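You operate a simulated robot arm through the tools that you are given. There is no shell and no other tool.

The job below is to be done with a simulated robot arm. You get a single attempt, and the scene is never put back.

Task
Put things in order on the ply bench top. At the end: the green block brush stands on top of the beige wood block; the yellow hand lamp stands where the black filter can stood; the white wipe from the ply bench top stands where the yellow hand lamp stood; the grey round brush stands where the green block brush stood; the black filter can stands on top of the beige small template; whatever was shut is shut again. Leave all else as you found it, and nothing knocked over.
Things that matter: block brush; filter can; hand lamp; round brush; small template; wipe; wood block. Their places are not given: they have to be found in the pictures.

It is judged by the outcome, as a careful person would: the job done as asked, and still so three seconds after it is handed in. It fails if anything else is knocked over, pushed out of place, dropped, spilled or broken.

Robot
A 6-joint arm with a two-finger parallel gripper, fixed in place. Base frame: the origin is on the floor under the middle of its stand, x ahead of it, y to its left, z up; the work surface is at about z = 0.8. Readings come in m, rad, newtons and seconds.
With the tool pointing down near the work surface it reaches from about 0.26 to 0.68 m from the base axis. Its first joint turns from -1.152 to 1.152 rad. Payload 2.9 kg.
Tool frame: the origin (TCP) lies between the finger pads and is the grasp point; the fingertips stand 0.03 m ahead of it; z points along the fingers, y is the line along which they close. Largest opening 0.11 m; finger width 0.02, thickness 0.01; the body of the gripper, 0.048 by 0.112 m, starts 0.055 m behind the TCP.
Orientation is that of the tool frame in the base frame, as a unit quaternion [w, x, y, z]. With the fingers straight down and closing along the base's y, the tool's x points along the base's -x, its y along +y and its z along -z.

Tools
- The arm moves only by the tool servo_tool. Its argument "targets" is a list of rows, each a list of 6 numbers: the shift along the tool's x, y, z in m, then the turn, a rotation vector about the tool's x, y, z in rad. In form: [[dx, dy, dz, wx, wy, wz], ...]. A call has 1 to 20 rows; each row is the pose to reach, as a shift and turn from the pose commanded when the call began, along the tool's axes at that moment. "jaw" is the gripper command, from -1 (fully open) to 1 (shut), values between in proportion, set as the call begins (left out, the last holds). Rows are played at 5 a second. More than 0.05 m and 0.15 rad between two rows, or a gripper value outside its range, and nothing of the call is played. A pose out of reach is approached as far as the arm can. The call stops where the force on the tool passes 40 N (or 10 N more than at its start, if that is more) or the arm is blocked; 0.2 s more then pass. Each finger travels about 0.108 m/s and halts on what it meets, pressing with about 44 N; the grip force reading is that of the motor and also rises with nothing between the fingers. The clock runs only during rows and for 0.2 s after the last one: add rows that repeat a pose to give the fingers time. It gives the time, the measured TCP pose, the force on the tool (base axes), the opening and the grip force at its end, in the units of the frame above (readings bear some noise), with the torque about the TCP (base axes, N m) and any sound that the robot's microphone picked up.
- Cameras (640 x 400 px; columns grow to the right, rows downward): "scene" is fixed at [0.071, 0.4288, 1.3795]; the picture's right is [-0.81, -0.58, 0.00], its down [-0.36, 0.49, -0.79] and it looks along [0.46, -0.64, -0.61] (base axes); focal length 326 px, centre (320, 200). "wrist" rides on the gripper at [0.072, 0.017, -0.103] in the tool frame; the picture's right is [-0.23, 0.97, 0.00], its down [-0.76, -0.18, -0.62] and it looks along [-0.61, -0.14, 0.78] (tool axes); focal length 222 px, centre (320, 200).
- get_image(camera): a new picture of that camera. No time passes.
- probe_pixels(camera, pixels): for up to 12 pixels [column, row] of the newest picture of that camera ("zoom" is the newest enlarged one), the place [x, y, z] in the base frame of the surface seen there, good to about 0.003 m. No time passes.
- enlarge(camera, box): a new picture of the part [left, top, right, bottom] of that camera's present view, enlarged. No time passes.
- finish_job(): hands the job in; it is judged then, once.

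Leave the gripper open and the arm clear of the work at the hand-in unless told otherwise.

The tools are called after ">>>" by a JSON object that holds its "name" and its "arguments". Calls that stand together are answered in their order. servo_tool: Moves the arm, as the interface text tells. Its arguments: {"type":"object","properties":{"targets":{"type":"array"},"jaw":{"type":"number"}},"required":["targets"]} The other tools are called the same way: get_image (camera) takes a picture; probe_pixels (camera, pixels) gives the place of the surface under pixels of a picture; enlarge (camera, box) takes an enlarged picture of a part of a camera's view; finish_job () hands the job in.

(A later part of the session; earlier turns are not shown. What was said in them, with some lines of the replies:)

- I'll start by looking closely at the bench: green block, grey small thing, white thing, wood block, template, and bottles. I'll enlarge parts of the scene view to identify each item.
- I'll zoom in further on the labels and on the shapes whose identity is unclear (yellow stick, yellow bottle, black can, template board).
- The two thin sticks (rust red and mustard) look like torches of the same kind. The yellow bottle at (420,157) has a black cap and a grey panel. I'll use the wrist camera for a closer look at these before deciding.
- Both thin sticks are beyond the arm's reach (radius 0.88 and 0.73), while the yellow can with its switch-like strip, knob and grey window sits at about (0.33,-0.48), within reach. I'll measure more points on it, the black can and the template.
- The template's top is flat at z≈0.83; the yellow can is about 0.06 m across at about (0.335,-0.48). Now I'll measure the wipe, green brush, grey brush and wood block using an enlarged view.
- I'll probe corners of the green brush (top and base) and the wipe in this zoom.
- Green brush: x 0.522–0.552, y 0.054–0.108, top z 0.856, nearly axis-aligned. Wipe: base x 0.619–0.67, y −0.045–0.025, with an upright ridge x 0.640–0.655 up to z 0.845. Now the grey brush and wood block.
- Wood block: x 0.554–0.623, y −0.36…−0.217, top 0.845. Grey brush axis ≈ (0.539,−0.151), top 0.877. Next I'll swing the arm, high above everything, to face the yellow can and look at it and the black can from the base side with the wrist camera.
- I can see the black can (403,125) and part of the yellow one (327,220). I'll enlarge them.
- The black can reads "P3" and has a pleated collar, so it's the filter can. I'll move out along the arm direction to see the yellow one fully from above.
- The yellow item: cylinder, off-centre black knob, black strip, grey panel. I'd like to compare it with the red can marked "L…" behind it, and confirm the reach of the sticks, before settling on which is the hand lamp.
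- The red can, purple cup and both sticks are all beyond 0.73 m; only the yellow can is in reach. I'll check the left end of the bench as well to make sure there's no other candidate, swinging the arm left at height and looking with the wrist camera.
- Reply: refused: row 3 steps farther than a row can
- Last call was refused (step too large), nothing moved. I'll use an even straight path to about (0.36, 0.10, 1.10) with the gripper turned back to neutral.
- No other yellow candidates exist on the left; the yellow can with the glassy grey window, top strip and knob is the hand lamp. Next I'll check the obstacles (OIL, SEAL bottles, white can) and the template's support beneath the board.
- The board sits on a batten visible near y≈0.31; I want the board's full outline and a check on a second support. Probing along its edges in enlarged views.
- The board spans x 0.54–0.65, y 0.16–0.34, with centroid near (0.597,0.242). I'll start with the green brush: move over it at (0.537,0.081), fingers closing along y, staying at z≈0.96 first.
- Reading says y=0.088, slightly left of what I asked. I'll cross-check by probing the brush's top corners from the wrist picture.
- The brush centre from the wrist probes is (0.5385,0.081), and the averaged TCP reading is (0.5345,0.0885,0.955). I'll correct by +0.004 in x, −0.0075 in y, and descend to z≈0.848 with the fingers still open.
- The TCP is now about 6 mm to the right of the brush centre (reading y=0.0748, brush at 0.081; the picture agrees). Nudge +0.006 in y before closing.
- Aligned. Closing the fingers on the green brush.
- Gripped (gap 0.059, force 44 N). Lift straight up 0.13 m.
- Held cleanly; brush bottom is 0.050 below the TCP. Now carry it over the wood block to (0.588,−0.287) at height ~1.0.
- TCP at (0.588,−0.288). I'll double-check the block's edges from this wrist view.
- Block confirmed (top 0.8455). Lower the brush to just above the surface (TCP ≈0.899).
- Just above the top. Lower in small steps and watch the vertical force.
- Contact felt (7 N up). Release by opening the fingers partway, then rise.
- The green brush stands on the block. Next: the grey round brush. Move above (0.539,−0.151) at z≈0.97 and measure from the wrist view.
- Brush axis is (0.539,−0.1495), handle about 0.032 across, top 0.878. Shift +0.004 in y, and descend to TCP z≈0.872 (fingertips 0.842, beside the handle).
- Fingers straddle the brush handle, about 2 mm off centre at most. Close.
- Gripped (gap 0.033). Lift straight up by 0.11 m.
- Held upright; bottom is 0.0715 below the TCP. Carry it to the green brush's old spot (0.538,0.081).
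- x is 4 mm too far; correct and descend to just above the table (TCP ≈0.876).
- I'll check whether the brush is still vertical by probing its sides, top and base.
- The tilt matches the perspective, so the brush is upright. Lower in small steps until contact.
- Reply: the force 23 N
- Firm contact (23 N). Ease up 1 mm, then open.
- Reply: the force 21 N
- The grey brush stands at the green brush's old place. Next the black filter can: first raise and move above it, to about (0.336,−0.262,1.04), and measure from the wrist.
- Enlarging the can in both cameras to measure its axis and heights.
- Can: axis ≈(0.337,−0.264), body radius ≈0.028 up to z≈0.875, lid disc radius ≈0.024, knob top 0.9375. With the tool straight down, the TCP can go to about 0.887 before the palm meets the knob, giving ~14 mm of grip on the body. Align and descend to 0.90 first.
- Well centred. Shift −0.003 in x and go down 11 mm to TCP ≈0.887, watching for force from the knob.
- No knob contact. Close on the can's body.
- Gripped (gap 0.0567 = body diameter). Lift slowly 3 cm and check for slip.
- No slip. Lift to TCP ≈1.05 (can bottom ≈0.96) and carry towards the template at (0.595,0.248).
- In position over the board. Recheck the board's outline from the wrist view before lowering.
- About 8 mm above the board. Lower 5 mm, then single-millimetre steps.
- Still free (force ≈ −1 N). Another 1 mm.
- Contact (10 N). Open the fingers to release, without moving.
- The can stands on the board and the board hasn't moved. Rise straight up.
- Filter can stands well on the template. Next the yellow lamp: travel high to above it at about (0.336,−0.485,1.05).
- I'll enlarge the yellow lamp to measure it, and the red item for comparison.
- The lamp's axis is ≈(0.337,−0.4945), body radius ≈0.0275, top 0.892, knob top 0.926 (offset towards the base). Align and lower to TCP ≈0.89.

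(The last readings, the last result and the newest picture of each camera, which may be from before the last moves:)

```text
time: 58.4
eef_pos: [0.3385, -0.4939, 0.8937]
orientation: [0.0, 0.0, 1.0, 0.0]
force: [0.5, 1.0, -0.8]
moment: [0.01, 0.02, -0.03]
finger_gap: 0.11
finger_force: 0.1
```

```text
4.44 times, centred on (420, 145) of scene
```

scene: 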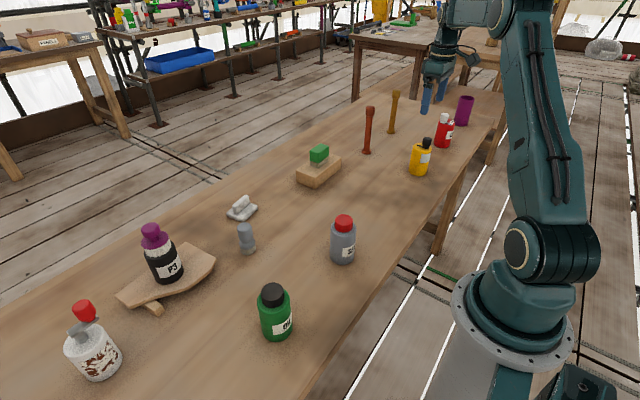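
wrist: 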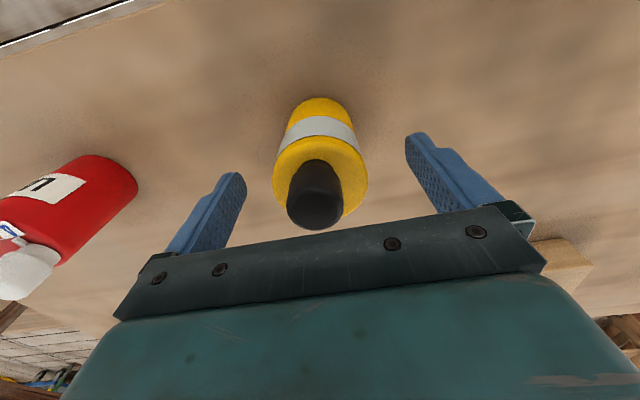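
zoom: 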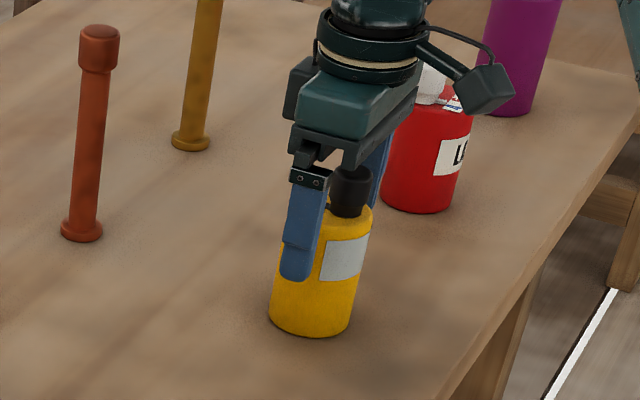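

Aligned. Lower another 12 mm and close.

>>> {"name": "servo_tool", "arguments": {"targets": [[0.001, 0, 0.006, 0, 0, 0], [0.001, 0, 0.012, 0, 0, 0], [0.001, 0, 0.012, 0, 0, 0], [0.001, 0, 0.012, 0, 0, 0]]}}

>>> {"name": "servo_tool", "arguments": {"targets": [[0, 0, 0, 0, 0, 0], [0, 0, 0, 0, 0, 0], [0, 0, 0, 0, 0, 0], [0, 0, 0, 0, 0, 0]], "jaw": 1}}

>>> {"name": "enlarge", "arguments": {"camera": "scene", "box": [385, 100, 455, 190]}}

```text
time: 59.4
eef_pos: [0.3368, -0.4962, 0.8835]
orientation: [0.0, 0.0, 1.0, -0.001]
force: [0.4, -0.6, -0.2]
moment: [0.0, -0.01, -0.02]
finger_gap: 0.11
finger_force: 0.0
```

```text
time: 60.4
eef_pos: [0.337, -0.494, 0.8835]
orientation: [0.001, 0.0, 1.0, 0.0]
force: [-0.8, 0.4, 0.0]
moment: [-0.01, -0.01, 0.04]
finger_gap: 0.0568
finger_force: 43.3
```

```text
4.44 times, centred on (420, 145) of scene
```

zoom: 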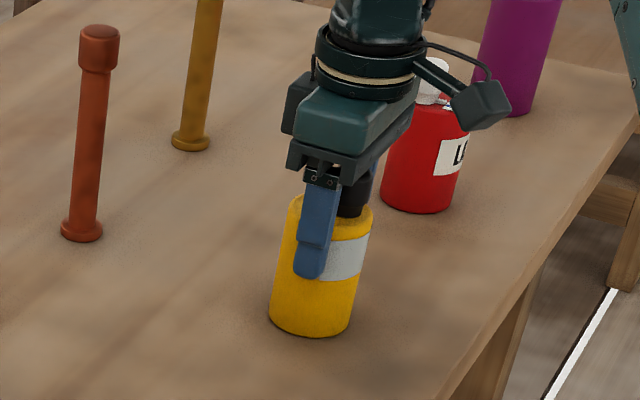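

Gripped (gap 0.0568). Lift 3 cm and check.

>>> {"name": "servo_tool", "arguments": {"targets": [[0, 0, -0.005, 0, 0, 0], [0, 0, -0.015, 0, 0, 0], [0, 0, -0.03, 0, 0, 0], [0, 0, -0.03, 0, 0, 0]]}}

>>> {"name": "enlarge", "arguments": {"camera": "scene", "box": [385, 100, 455, 190]}}

```text
time: 61.4
eef_pos: [0.3378, -0.4965, 0.9145]
orientation: [0.0, 0.0, 1.0, 0.0]
force: [0.3, -0.2, -2.7]
moment: [-0.02, -0.02, -0.02]
finger_gap: 0.057
finger_force: 44.5
```

```text
4.44 times, centred on (420, 145) of scene
```

zoom: 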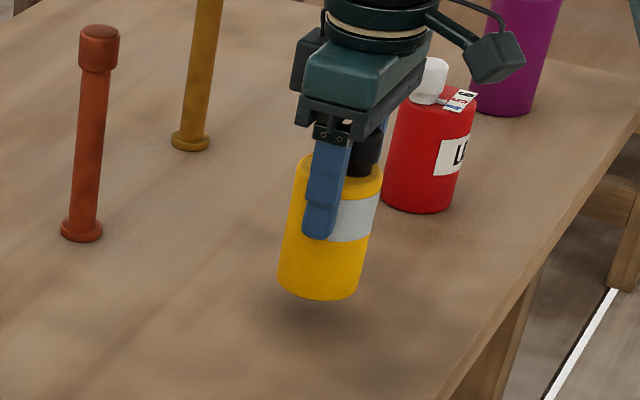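

Holds well. Carry to the filter can's old place (0.337,−0.264) at moderate height.

>>> {"name": "servo_tool", "arguments": {"targets": [[0, 0, -0.025, 0, 0, 0], [0, 0.015, -0.05, 0, 0, 0], [0, 0.055, -0.05, 0, 0, 0], [0, 0.1, -0.05, 0, 0, 0], [0, 0.145, -0.05, 0, 0, 0], [0, 0.19, -0.05, 0, 0, 0], [0, 0.22, -0.05, 0, 0, 0], [0, 0.231, -0.05, 0, 0, 0], [0, 0.231, -0.05, 0, 0, 0], [0, 0.231, -0.05, 0, 0, 0]]}}

>>> {"name": "get_image", "arguments": {"camera": "scene"}}

```text
time: 63.6
eef_pos: [0.3386, -0.262, 0.9657]
orientation: [0.0, 0.0, 1.0, 0.0]
force: [0.4, -0.5, -1.8]
moment: [0.01, 0.01, -0.02]
finger_gap: 0.0569
finger_force: 43.7
```

```text
taken
```

scene: 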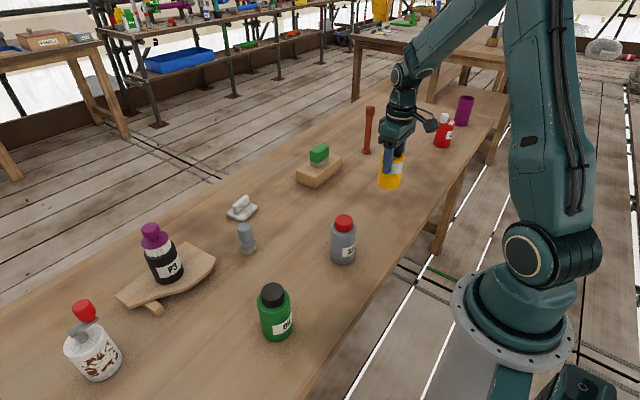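

Position (0.3386,−0.262). Lower to TCP ≈0.887 with a small correction.

>>> {"name": "servo_tool", "arguments": {"targets": [[0.001, -0.002, 0.03, 0, 0, 0], [0.001, -0.002, 0.06, 0, 0, 0], [0.001, -0.002, 0.076, 0, 0, 0], [0.001, -0.002, 0.079, 0, 0, 0], [0.001, -0.002, 0.079, 0, 0, 0], [0.001, -0.002, 0.079, 0, 0, 0]]}}

>>> {"name": "servo_tool", "arguments": {"targets": [[0, 0, 0.001, 0, 0, 0], [0, 0, 0.002, 0, 0, 0], [0, 0, 0.002, 0, 0, 0]]}}

```text
time: 65.0
eef_pos: [0.3362, -0.2653, 0.8844]
orientation: [0.0, 0.0, 1.0, -0.001]
force: [-0.5, 0.1, -1.2]
moment: [-0.03, 0.05, 0.01]
finger_gap: 0.0572
finger_force: 44.0
```

```text
time: 65.8
eef_pos: [0.3361, -0.2646, 0.8837]
orientation: [0.001, -0.001, 1.0, 0.0]
force: [-2.7, 7.7, 22.5]
moment: [0.66, 0.24, 0.01]
finger_gap: 0.057
finger_force: 43.7
```

Contact (22 N). Ease up 1 mm and open.

>>> {"name": "servo_tool", "arguments": {"targets": [[0, 0, -0.001, 0, 0, 0], [0, 0, -0.001, 0, 0, 0]]}}

>>> {"name": "servo_tool", "arguments": {"targets": [[0, 0, 0, 0, 0, 0], [0, 0, 0, 0, 0, 0], [0, 0, 0, 0, 0, 0]], "jaw": -0.8}}

>>> {"name": "enlarge", "arguments": {"camera": "scene", "box": [350, 130, 430, 230]}}

```text
time: 66.4
eef_pos: [0.336, -0.2657, 0.8836]
orientation: [0.001, 0.0, 1.0, -0.001]
force: [0.9, 4.7, 11.0]
moment: [0.48, -0.17, 0.01]
finger_gap: 0.0567
finger_force: 44.0
```

```text
time: 67.2
eef_pos: [0.336, -0.2662, 0.8832]
orientation: [0.0, 0.0, 1.0, 0.0]
force: [-0.4, -0.5, -0.6]
moment: [-0.02, 0.05, 0.04]
finger_gap: 0.0991
finger_force: 0.0
```

```text
4.00 times, centred on (390, 180) of scene
```

zoom: 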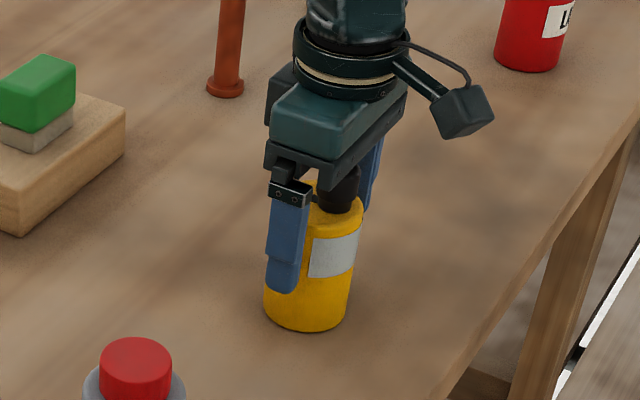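

Lamp stands. Rise straight up and then move to above the wipe at about (0.647,−0.007), z≈1.0.

>>> {"name": "servo_tool", "arguments": {"targets": [[0, 0, -0.02, 0, 0, 0], [0, 0, -0.06, 0, 0, 0], [0, 0, -0.1, 0, 0, 0], [0, 0, -0.13, 0, 0, 0], [0, 0, -0.13, 0, 0, 0]], "jaw": -1}}

>>> {"name": "servo_tool", "arguments": {"targets": [[-0.035, 0.029, 0, 0, 0, 0], [-0.07, 0.058, 0, 0, 0, 0], [-0.104, 0.086, 0, 0, 0, 0], [-0.138, 0.115, 0, 0, 0, 0], [-0.173, 0.144, 0, 0, 0, 0], [-0.207, 0.172, 0, 0, 0, 0], [-0.242, 0.201, 0, 0, 0, 0], [-0.276, 0.23, 0.005, 0, 0, 0], [-0.307, 0.257, 0.01, 0, 0, 0], [-0.307, 0.257, 0.01, 0, 0, 0], [-0.307, 0.257, 0.01, 0, 0, 0]]}}

>>> {"name": "get_image", "arguments": {"camera": "scene"}}

>>> {"name": "get_image", "arguments": {"camera": "wrist"}}

```text
time: 68.4
eef_pos: [0.3355, -0.2675, 1.0151]
orientation: [0.0, 0.0, 1.0, -0.001]
force: [0.8, -0.8, 0.5]
moment: [0.01, 0.0, 0.04]
finger_gap: 0.1101
finger_force: 0.0
```

```text
time: 70.8
eef_pos: [0.6442, -0.0113, 1.0038]
orientation: [0.001, 0.0, 1.0, 0.0]
force: [0.3, -0.6, 0.3]
moment: [-0.01, -0.03, 0.01]
finger_gap: 0.1101
finger_force: 0.1
```

```text
taken
```

scene: 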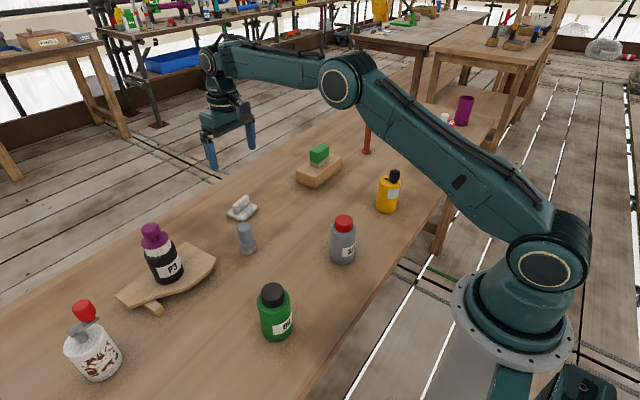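

```text
taken
```

wrist: 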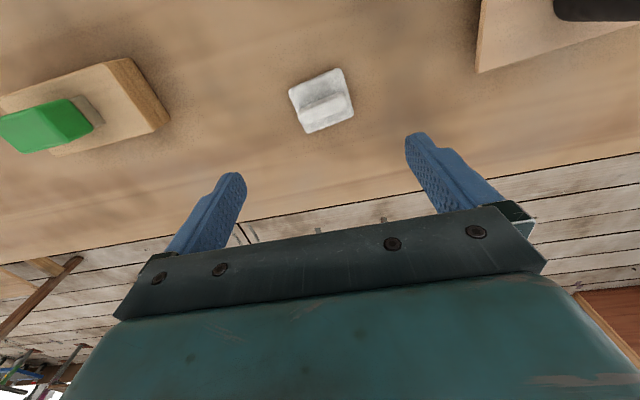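

The lamp now stands where the can was. Enlarge the wipe at (322,102) of the wrist view to measure the ridge.

>>> {"name": "enlarge", "arguments": {"camera": "wrist", "box": [280, 60, 365, 140]}}

>>> {"name": "probe_pixels", "arguments": {"camera": "zoom", "pixels": [[300, 225], [320, 260], [420, 190], [410, 220], [360, 220], [230, 300], [160, 200], [380, 100], [200, 150], [450, 270], [180, 310], [280, 210]]}}

```text
5.00 times, centred on (322, 100) of wrist
```

zoom: 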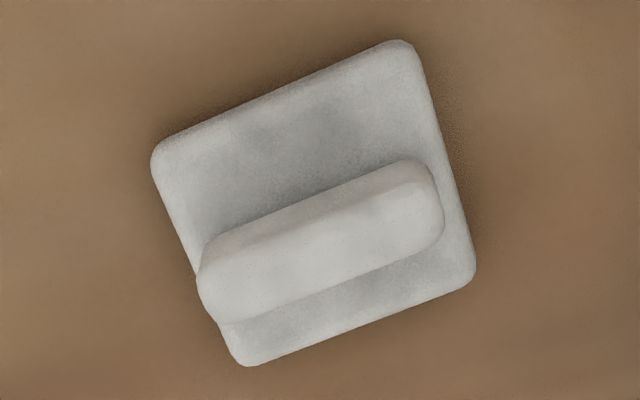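

```text
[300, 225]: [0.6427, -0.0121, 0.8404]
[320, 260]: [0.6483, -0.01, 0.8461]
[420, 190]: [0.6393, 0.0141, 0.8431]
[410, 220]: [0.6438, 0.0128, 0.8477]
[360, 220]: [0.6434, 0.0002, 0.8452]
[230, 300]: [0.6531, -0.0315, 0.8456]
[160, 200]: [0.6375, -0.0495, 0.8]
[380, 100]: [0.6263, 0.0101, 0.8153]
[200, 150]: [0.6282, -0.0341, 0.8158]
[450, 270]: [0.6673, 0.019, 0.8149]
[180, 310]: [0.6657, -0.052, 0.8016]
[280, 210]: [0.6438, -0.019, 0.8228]
```

Probing the wipe's base corners and the ridge ends to find its rotation.

>>> {"name": "probe_pixels", "arguments": {"camera": "zoom", "pixels": [[168, 162], [396, 54], [464, 274], [250, 354], [212, 300], [222, 270], [432, 200], [432, 228], [325, 280], [315, 225], [325, 250], [240, 330]]}}

```text
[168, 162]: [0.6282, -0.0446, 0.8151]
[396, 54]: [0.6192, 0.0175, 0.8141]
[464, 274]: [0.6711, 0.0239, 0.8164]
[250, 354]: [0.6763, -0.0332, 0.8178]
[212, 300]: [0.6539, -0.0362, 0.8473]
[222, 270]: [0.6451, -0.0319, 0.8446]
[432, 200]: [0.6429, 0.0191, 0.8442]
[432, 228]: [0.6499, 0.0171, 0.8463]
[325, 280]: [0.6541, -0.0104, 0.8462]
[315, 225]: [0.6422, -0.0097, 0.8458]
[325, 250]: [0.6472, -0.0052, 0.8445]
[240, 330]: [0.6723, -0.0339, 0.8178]
```

The wipe is centred at (0.648,−0.009), turned about 6.5° counter-clockwise; its ridge is ~0.013 thick, z 0.815–0.846. I'll grip the ridge across its thickness: turn the tool +1.458 rad about its z axis at height, with the jaws half open.

>>> {"name": "servo_tool", "arguments": {"targets": [[-0.0038, 0.0023, 0, 0, 0, 0.1458], [-0.0038, 0.0023, 0, 0, 0, 0.2916], [-0.0038, 0.0023, 0, 0, 0, 0.4374], [-0.0038, 0.0023, 0, 0, 0, 0.5832], [-0.0038, 0.0023, 0, 0, 0, 0.729], [-0.0038, 0.0023, 0, 0, 0, 0.8748], [-0.0038, 0.0023, 0, 0, 0, 1.0206], [-0.0038, 0.0023, 0, 0, 0, 1.1664], [-0.0038, 0.0023, 0, 0, 0, 1.3122], [-0.0038, 0.0023, 0, 0, 0, 1.458], [-0.0038, 0.0023, 0, 0, 0, 1.458], [-0.0038, 0.0023, 0, 0, 0, 1.458]], "jaw": -0.2}}

>>> {"name": "get_image", "arguments": {"camera": "wrist"}}

>>> {"name": "get_image", "arguments": {"camera": "scene"}}

```text
time: 73.4
eef_pos: [0.6467, -0.0075, 1.0044]
orientation: [0.0, 0.667, 0.745, 0.001]
force: [0.6, 0.1, 0.0]
moment: [0.02, -0.02, 0.0]
finger_gap: 0.0658
finger_force: 0.0
```

```text
taken
```

wrist: 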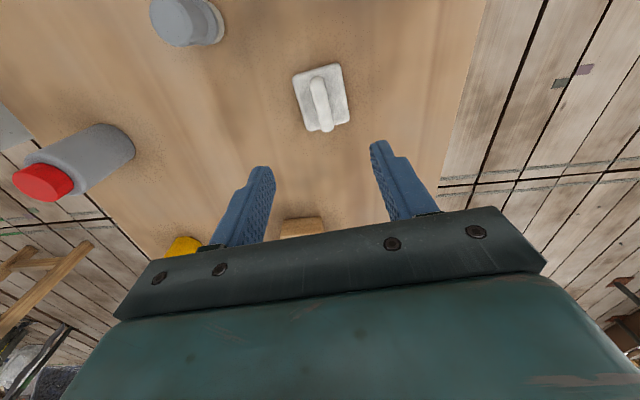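

```text
taken
```

scene: 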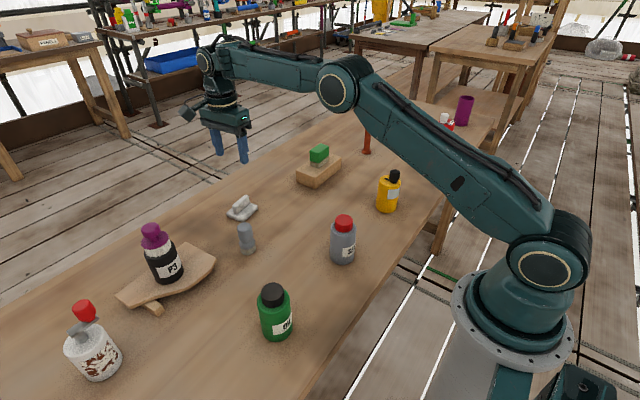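

Now check the ridge's position and alignment in this view.

>>> {"name": "enlarge", "arguments": {"camera": "wrist", "box": [285, 55, 360, 140]}}

>>> {"name": "probe_pixels", "arguments": {"camera": "zoom", "pixels": [[295, 130], [320, 130], [345, 130], [305, 220], [335, 220], [360, 220], [330, 300], [355, 310], [380, 300], [320, 100], [350, 340], [325, 180]]}}

```text
4.71 times, centred on (322, 98) of wrist
```

zoom: 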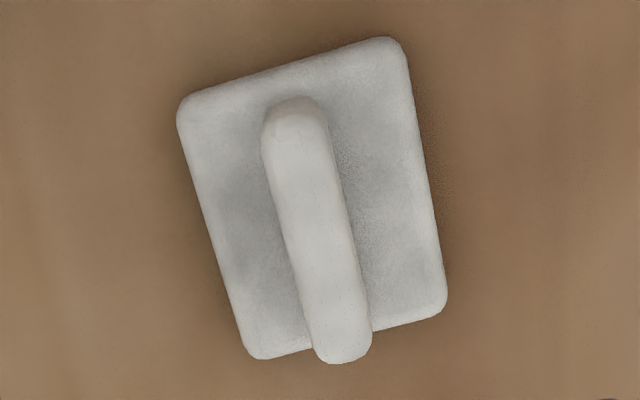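

```text
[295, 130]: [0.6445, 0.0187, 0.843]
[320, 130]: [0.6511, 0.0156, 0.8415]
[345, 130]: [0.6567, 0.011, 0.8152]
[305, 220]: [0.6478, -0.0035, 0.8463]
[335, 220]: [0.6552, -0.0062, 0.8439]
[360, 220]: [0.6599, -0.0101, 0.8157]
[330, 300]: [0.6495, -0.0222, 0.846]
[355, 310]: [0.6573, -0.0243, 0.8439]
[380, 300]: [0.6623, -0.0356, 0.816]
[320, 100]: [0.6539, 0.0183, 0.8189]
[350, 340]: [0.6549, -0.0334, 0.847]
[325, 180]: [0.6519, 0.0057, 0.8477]
```

Ridge centre ≈(0.649,−0.007), within 2–3 mm of the TCP. Shift +0.0025 along tool y and descend to TCP ≈0.853 (fingertips ≈0.823, above the base plate at 0.8155).

>>> {"name": "servo_tool", "arguments": {"targets": [[0, 0.0025, 0.03, 0, 0, 0], [0, 0.0025, 0.07, 0, 0, 0], [0, 0.0025, 0.11, 0, 0, 0], [0, 0.0025, 0.14, 0, 0, 0], [0, 0.0025, 0.15, 0, 0, 0], [0, 0.0025, 0.15, 0, 0, 0], [0, 0.0025, 0.15, 0, 0, 0]]}}

>>> {"name": "get_image", "arguments": {"camera": "wrist"}}

>>> {"name": "enlarge", "arguments": {"camera": "scene", "box": [200, 160, 290, 240]}}

```text
time: 75.0
eef_pos: [0.649, -0.0079, 0.8565]
orientation: [0.0, 0.666, 0.746, 0.0]
force: [0.2, -0.4, -0.1]
moment: [0.03, -0.03, 0.03]
finger_gap: 0.0661
finger_force: 0.0
```

```text
taken
```

wrist: 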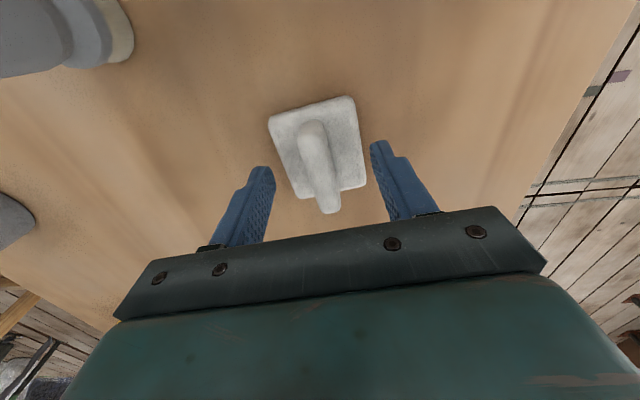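

```text
5.00 times, centred on (245, 200) of scene
```

zoom: 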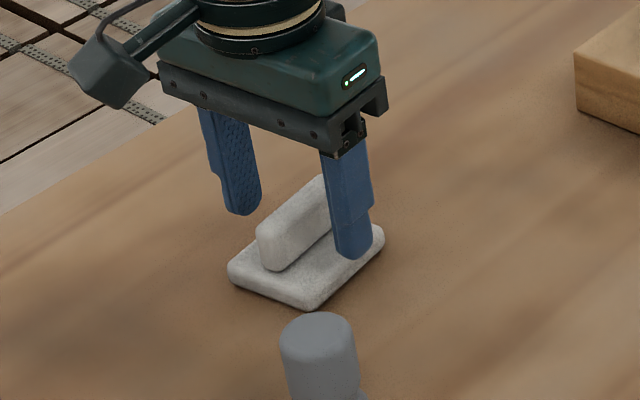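

Good straddle. Lower 4 mm more and close.

>>> {"name": "servo_tool", "arguments": {"targets": [[0, 0, 0.002, 0, 0, 0], [0, 0, 0.004, 0, 0, 0], [0, 0, 0.004, 0, 0, 0]]}}

>>> {"name": "servo_tool", "arguments": {"targets": [[0, 0, 0, 0, 0, 0], [0, 0, 0, 0, 0, 0], [0, 0, 0, 0, 0, 0], [0, 0, 0, 0, 0, 0], [0, 0, 0, 0, 0, 0]], "jaw": 1}}

>>> {"name": "enlarge", "arguments": {"camera": "scene", "box": [200, 160, 290, 240]}}

>>> {"name": "get_image", "arguments": {"camera": "wrist"}}

```text
time: 75.8
eef_pos: [0.6491, -0.0079, 0.8519]
orientation: [0.0, 0.666, 0.746, 0.0]
force: [0.2, 0.3, 0.8]
moment: [0.01, -0.01, 0.01]
finger_gap: 0.066
finger_force: 0.0
```

```text
time: 77.0
eef_pos: [0.6506, -0.0082, 0.8513]
orientation: [-0.001, 0.665, 0.747, 0.0]
force: [-0.2, 0.0, 0.2]
moment: [0.01, -0.03, 0.0]
finger_gap: 0.0147
finger_force: 43.9
```

```text
5.00 times, centred on (245, 200) of scene
```

zoom: 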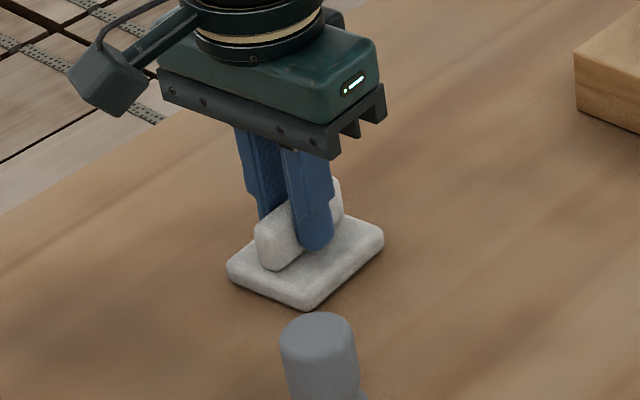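

```text
taken
```

wrist: 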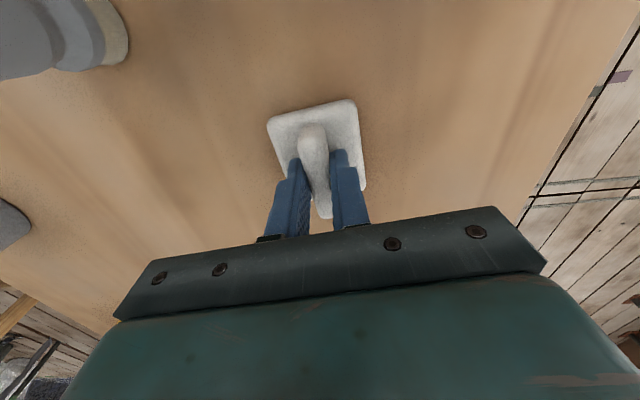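

Ridge held (gap 0.0147). Lift to z≈1.03.

>>> {"name": "servo_tool", "arguments": {"targets": [[0, 0, -0.01, 0, 0, 0], [0, 0, -0.04, 0, 0, 0], [0, 0, -0.08, 0, 0, 0], [0, 0, -0.12, 0, 0, 0], [0, 0, -0.16, 0, 0, 0], [0, 0, -0.175, 0, 0, 0], [0, 0, -0.175, 0, 0, 0]]}}

>>> {"name": "get_image", "arguments": {"camera": "wrist"}}

>>> {"name": "get_image", "arguments": {"camera": "scene"}}

```text
time: 78.6
eef_pos: [0.6482, -0.0062, 1.0258]
orientation: [-0.001, 0.666, 0.746, 0.0]
force: [0.7, 0.6, -0.2]
moment: [0.01, -0.03, -0.01]
finger_gap: 0.0144
finger_force: 43.9
```

```text
taken
```

wrist: 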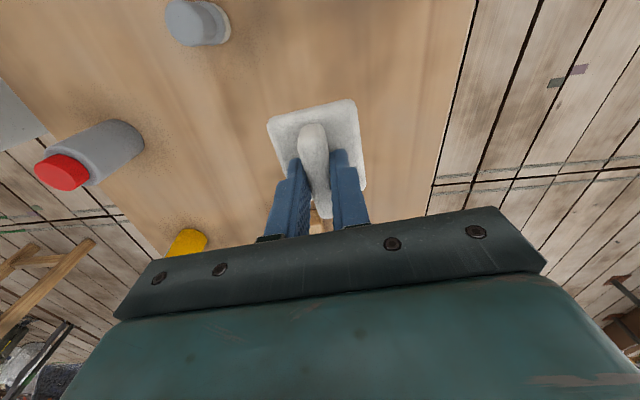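

```text
taken
```

scene: 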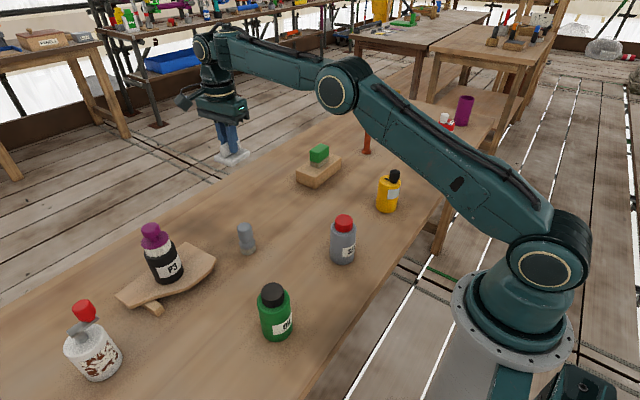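

Held level. Carry it to the lamp's old place, (0.338,−0.494), at this height.

>>> {"name": "servo_tool", "arguments": {"targets": [[-0.0322, -0.0259, 0, 0, 0, 0], [-0.0644, -0.0517, 0, 0, 0, 0], [-0.0966, -0.0776, 0, 0, 0, 0], [-0.1288, -0.1034, 0, 0, 0, 0], [-0.161, -0.1293, 0, 0, 0, 0], [-0.1932, -0.1551, 0, 0, 0, 0], [-0.2254, -0.181, 0, 0, 0, 0], [-0.2576, -0.2069, 0, 0, 0, 0], [-0.2898, -0.2327, 0, 0, 0, 0], [-0.322, -0.2586, 0, 0, 0, 0], [-0.3542, -0.2844, 0, 0, 0, 0], [-0.3864, -0.3103, 0, 0, 0, 0], [-0.4186, -0.3361, 0, 0, 0, 0], [-0.4508, -0.362, 0, 0, 0, 0], [-0.4508, -0.362, 0, 0, 0, 0], [-0.4508, -0.362, 0, 0, 0, 0]]}}

>>> {"name": "get_image", "arguments": {"camera": "wrist"}}

>>> {"name": "get_image", "arguments": {"camera": "scene"}}

```text
time: 82.0
eef_pos: [0.3408, -0.4961, 1.0266]
orientation: [0.0, 0.666, 0.746, 0.001]
force: [0.3, 0.4, -0.2]
moment: [-0.02, 0.01, -0.02]
finger_gap: 0.0144
finger_force: 43.5
```

```text
taken
```

wrist: 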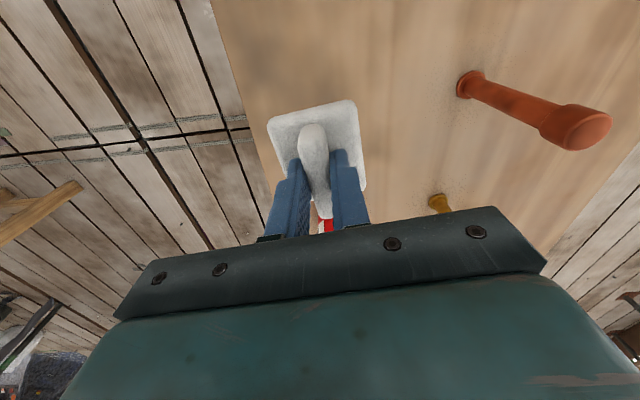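

```text
taken
```

scene: 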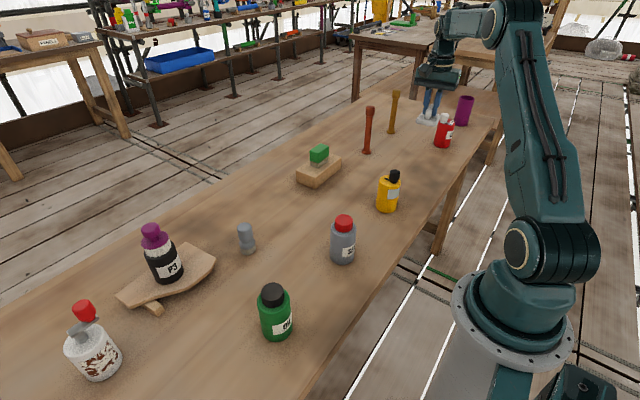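

Over the spot. Lower to TCP ≈0.857 with a 2 mm correction.

>>> {"name": "servo_tool", "arguments": {"targets": [[0.002, -0.002, 0.04, 0, 0, 0], [0.002, -0.002, 0.08, 0, 0, 0], [0.002, -0.002, 0.12, 0, 0, 0], [0.002, -0.002, 0.155, 0, 0, 0], [0.002, -0.002, 0.168, 0, 0, 0], [0.002, -0.002, 0.168, 0, 0, 0], [0.002, -0.002, 0.168, 0, 0, 0]]}}

>>> {"name": "enlarge", "arguments": {"camera": "scene", "box": [385, 90, 465, 190]}}

```text
time: 83.6
eef_pos: [0.3386, -0.4945, 0.8583]
orientation: [0.0, 0.665, 0.746, 0.0]
force: [0.4, -0.6, 0.7]
moment: [0.03, 0.04, 0.01]
finger_gap: 0.0143
finger_force: 44.0
```

```text
4.00 times, centred on (425, 140) of scene
```

zoom: 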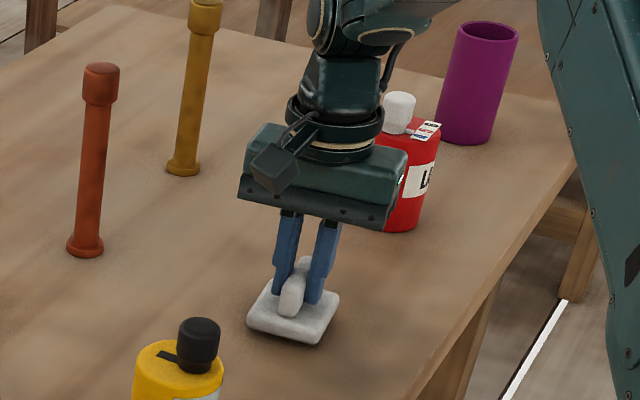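

Just above the table. Small steps down to contact.

>>> {"name": "servo_tool", "arguments": {"targets": [[0, 0, 0.002, 0, 0, 0], [0, 0, 0.004, 0, 0, 0], [0, 0, 0.004, 0, 0, 0]]}}

>>> {"name": "servo_tool", "arguments": {"targets": [[0, 0, 0.001, 0, 0, 0], [0, 0, 0.0015, 0, 0, 0], [0, 0, 0.0015, 0, 0, 0]]}}

```text
time: 84.4
eef_pos: [0.3389, -0.4943, 0.8541]
orientation: [0.0, 0.666, 0.746, 0.0]
force: [0.1, -0.2, -0.4]
moment: [-0.01, 0.02, 0.0]
finger_gap: 0.0144
finger_force: 44.1
```

```text
time: 85.2
eef_pos: [0.3388, -0.4935, 0.8532]
orientation: [-0.001, 0.666, 0.746, -0.001]
force: [0.6, 0.3, -0.5]
moment: [-0.03, -0.03, -0.02]
finger_gap: 0.0144
finger_force: 43.9
```

>>> {"name": "servo_tool", "arguments": {"targets": [[0, 0, 0.001, 0, 0, 0], [0, 0, 0.0015, 0, 0, 0], [0, 0, 0.0015, 0, 0, 0]]}}

```text
time: 86.0
eef_pos: [0.3386, -0.496, 0.8516]
orientation: [0.001, 0.666, 0.746, 0.0]
force: [-1.4, 5.4, 12.8]
moment: [0.27, 0.07, 0.01]
finger_gap: 0.0145
finger_force: 44.0
```

Contact (13 N). Open the fingers gently.

>>> {"name": "servo_tool", "arguments": {"targets": [[0, 0, 0, 0, 0, 0], [0, 0, 0, 0, 0, 0], [0, 0, 0, 0, 0, 0]], "jaw": 0.1}}

>>> {"name": "servo_tool", "arguments": {"targets": [[0, 0, -0.02, 0, 0, 0], [0, 0, -0.06, 0, 0, 0], [0, 0, -0.1, 0, 0, 0], [0, 0, -0.14, 0, 0, 0], [0, 0, -0.17, 0, 0, 0], [0, 0, -0.17, 0, 0, 0]]}}

>>> {"name": "get_image", "arguments": {"camera": "scene"}}

>>> {"name": "get_image", "arguments": {"camera": "wrist"}}

```text
time: 86.8
eef_pos: [0.3385, -0.4945, 0.8506]
orientation: [0.0, 0.666, 0.746, 0.0]
force: [-0.1, 0.4, 0.1]
moment: [0.05, 0.0, 0.02]
finger_gap: 0.0495
finger_force: 0.2
```

```text
time: 88.2
eef_pos: [0.3414, -0.4945, 1.0203]
orientation: [-0.002, 0.666, 0.746, 0.0]
force: [-0.2, 0.1, -0.1]
moment: [-0.01, -0.02, 0.0]
finger_gap: 0.0497
finger_force: 0.0
```

```text
taken
```

scene: 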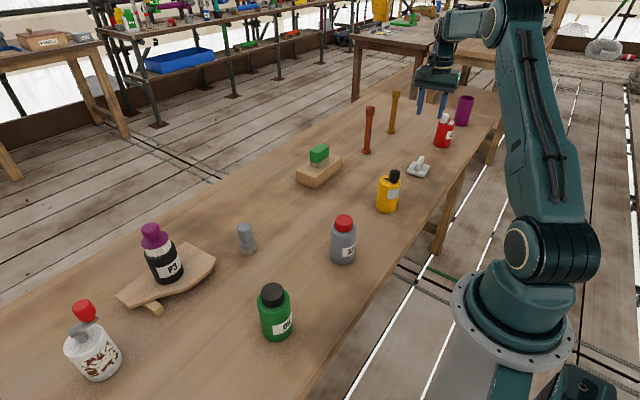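

```text
taken
```

wrist: 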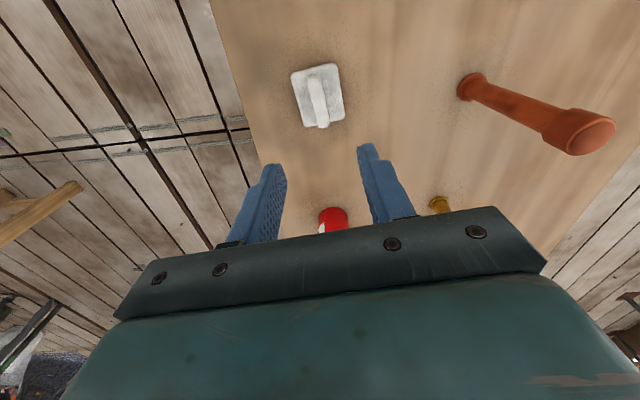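

All five are placed. Move the arm back to its starting pose, clear of the work, and open the gripper.

>>> {"name": "servo_tool", "arguments": {"targets": [[0.0354, 0.0148, -0.02, 0, 0, -0.1458], [0.0708, 0.0296, -0.035, 0, 0, -0.2916], [0.1062, 0.0444, -0.05, 0, 0, -0.4374], [0.1416, 0.0592, -0.06, 0, 0, -0.5832], [0.177, 0.074, -0.07, 0, 0, -0.729], [0.2124, 0.0888, -0.074, 0, 0, -0.8748], [0.2478, 0.1036, -0.074, 0, 0, -1.0206], [0.2832, 0.1184, -0.074, 0, 0, -1.1664], [0.3186, 0.1332, -0.074, 0, 0, -1.3122], [0.354, 0.148, -0.074, 0, 0, -1.458], [0.354, 0.148, -0.074, 0, 0, -1.458], [0.354, 0.148, -0.074, 0, 0, -1.458]], "jaw": -1}}

>>> {"name": "get_image", "arguments": {"camera": "scene"}}

>>> {"name": "enlarge", "arguments": {"camera": "scene", "box": [100, 200, 280, 330]}}

>>> {"name": "enlarge", "arguments": {"camera": "scene", "box": [360, 130, 460, 220]}}

```text
time: 90.8
eef_pos: [0.4476, -0.1246, 1.0952]
orientation: [0.0, -0.001, 1.0, 0.0]
force: [0.2, -0.2, 0.1]
moment: [-0.03, -0.05, 0.0]
finger_gap: 0.1099
finger_force: 0.1
```

```text
taken
```

scene: 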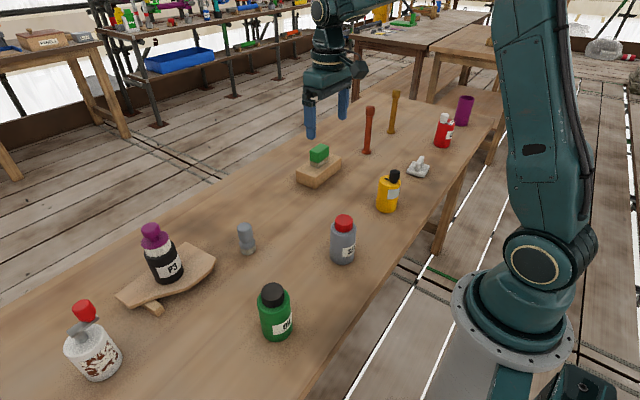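

```text
3.08 times, centred on (190, 265) of scene
```

zoom: 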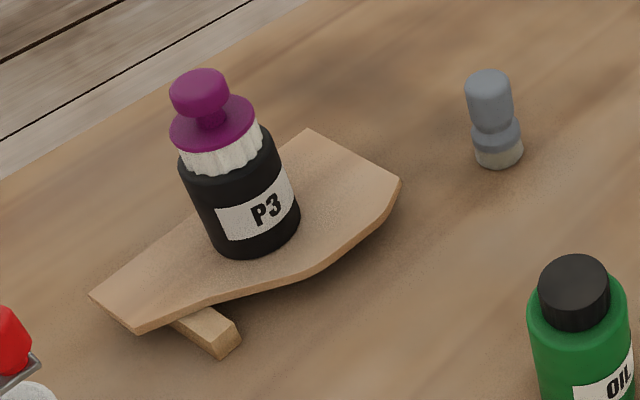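

```text
4.44 times, centred on (410, 175) of scene
```

zoom: 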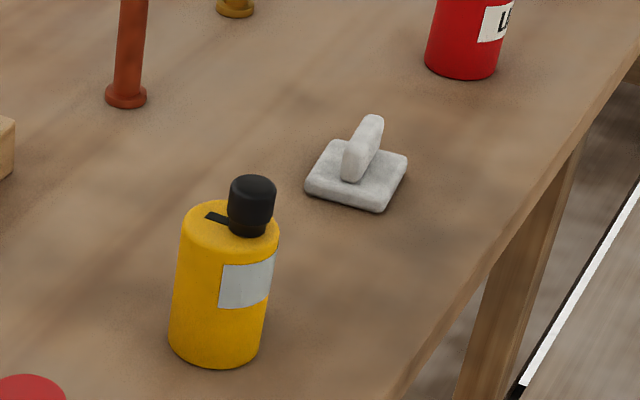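

Everything stands. A last check of the final positions with probes (grey brush, wipe, lamp, green brush, template corners).

>>> {"name": "probe_pixels", "arguments": {"camera": "scene", "pixels": [[244, 226], [247, 248], [319, 148], [387, 185], [388, 208], [418, 172], [412, 172], [427, 168], [133, 297], [205, 250], [153, 307], [167, 275]]}}

>>> {"name": "enlarge", "arguments": {"camera": "scene", "box": [280, 130, 360, 200]}}

```text
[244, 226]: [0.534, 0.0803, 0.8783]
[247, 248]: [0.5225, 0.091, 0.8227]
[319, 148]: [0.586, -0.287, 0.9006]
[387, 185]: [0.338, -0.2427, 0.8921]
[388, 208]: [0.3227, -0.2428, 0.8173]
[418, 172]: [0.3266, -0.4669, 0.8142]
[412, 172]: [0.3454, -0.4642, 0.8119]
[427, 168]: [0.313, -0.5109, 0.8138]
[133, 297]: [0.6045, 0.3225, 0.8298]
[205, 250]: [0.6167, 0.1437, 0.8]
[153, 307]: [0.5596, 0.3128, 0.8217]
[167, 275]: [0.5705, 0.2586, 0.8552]
```

```text
5.71 times, centred on (320, 165) of scene
```

zoom: 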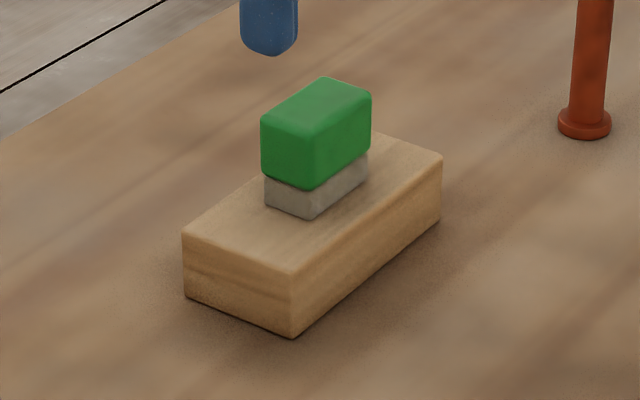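

All placements check out:
- The green brush is on the wood block.
- The grey brush is at about (0.536, 0.081), where the green brush stood.
- The filter can is upright on the template, which hasn't moved.
- The lamp is where the can stood, and the wipe is where the lamp stood.

Nothing else has moved. The gripper is open and clear of the work, so I'm handing in the job.

>>> {"name": "finish_job", "arguments": {}}

```text
The job is handed in.
```

The job is handed in: all five items were in their new places when I checked, and nothing was knocked over. I don't have the judge's result.

| Item | Where it stands now |
|---|---|
| Green block brush | On top of the beige wood block |
| Grey round brush | Where the green block brush stood, within a few millimetres |
| Black filter can | Upright on the beige small template, near the middle; the template did not shift |
| Yellow hand lamp | Where the filter can stood, within a few millimetres |
| White wipe | Where the hand lamp stood, within a few millimetres |

- **Hand lamp:** nothing on the bench is labelled as one. I took it to be the yellow can with the grey window and black knob, the only yellow item within reach. The mustard-coloured stick further along the bench was the other candidate, but it is about 0.88 m from the base, beyond the arm's 0.68 m reach.
- **Template support:** I could see only one of the strips under the board. I set the can near the board's centre of weight for that reason, and it stayed level.
- **Nothing opened:** I did not open anything, so there was nothing to shut again.

The gripper is open and the arm is back near its starting pose, clear of the bench.
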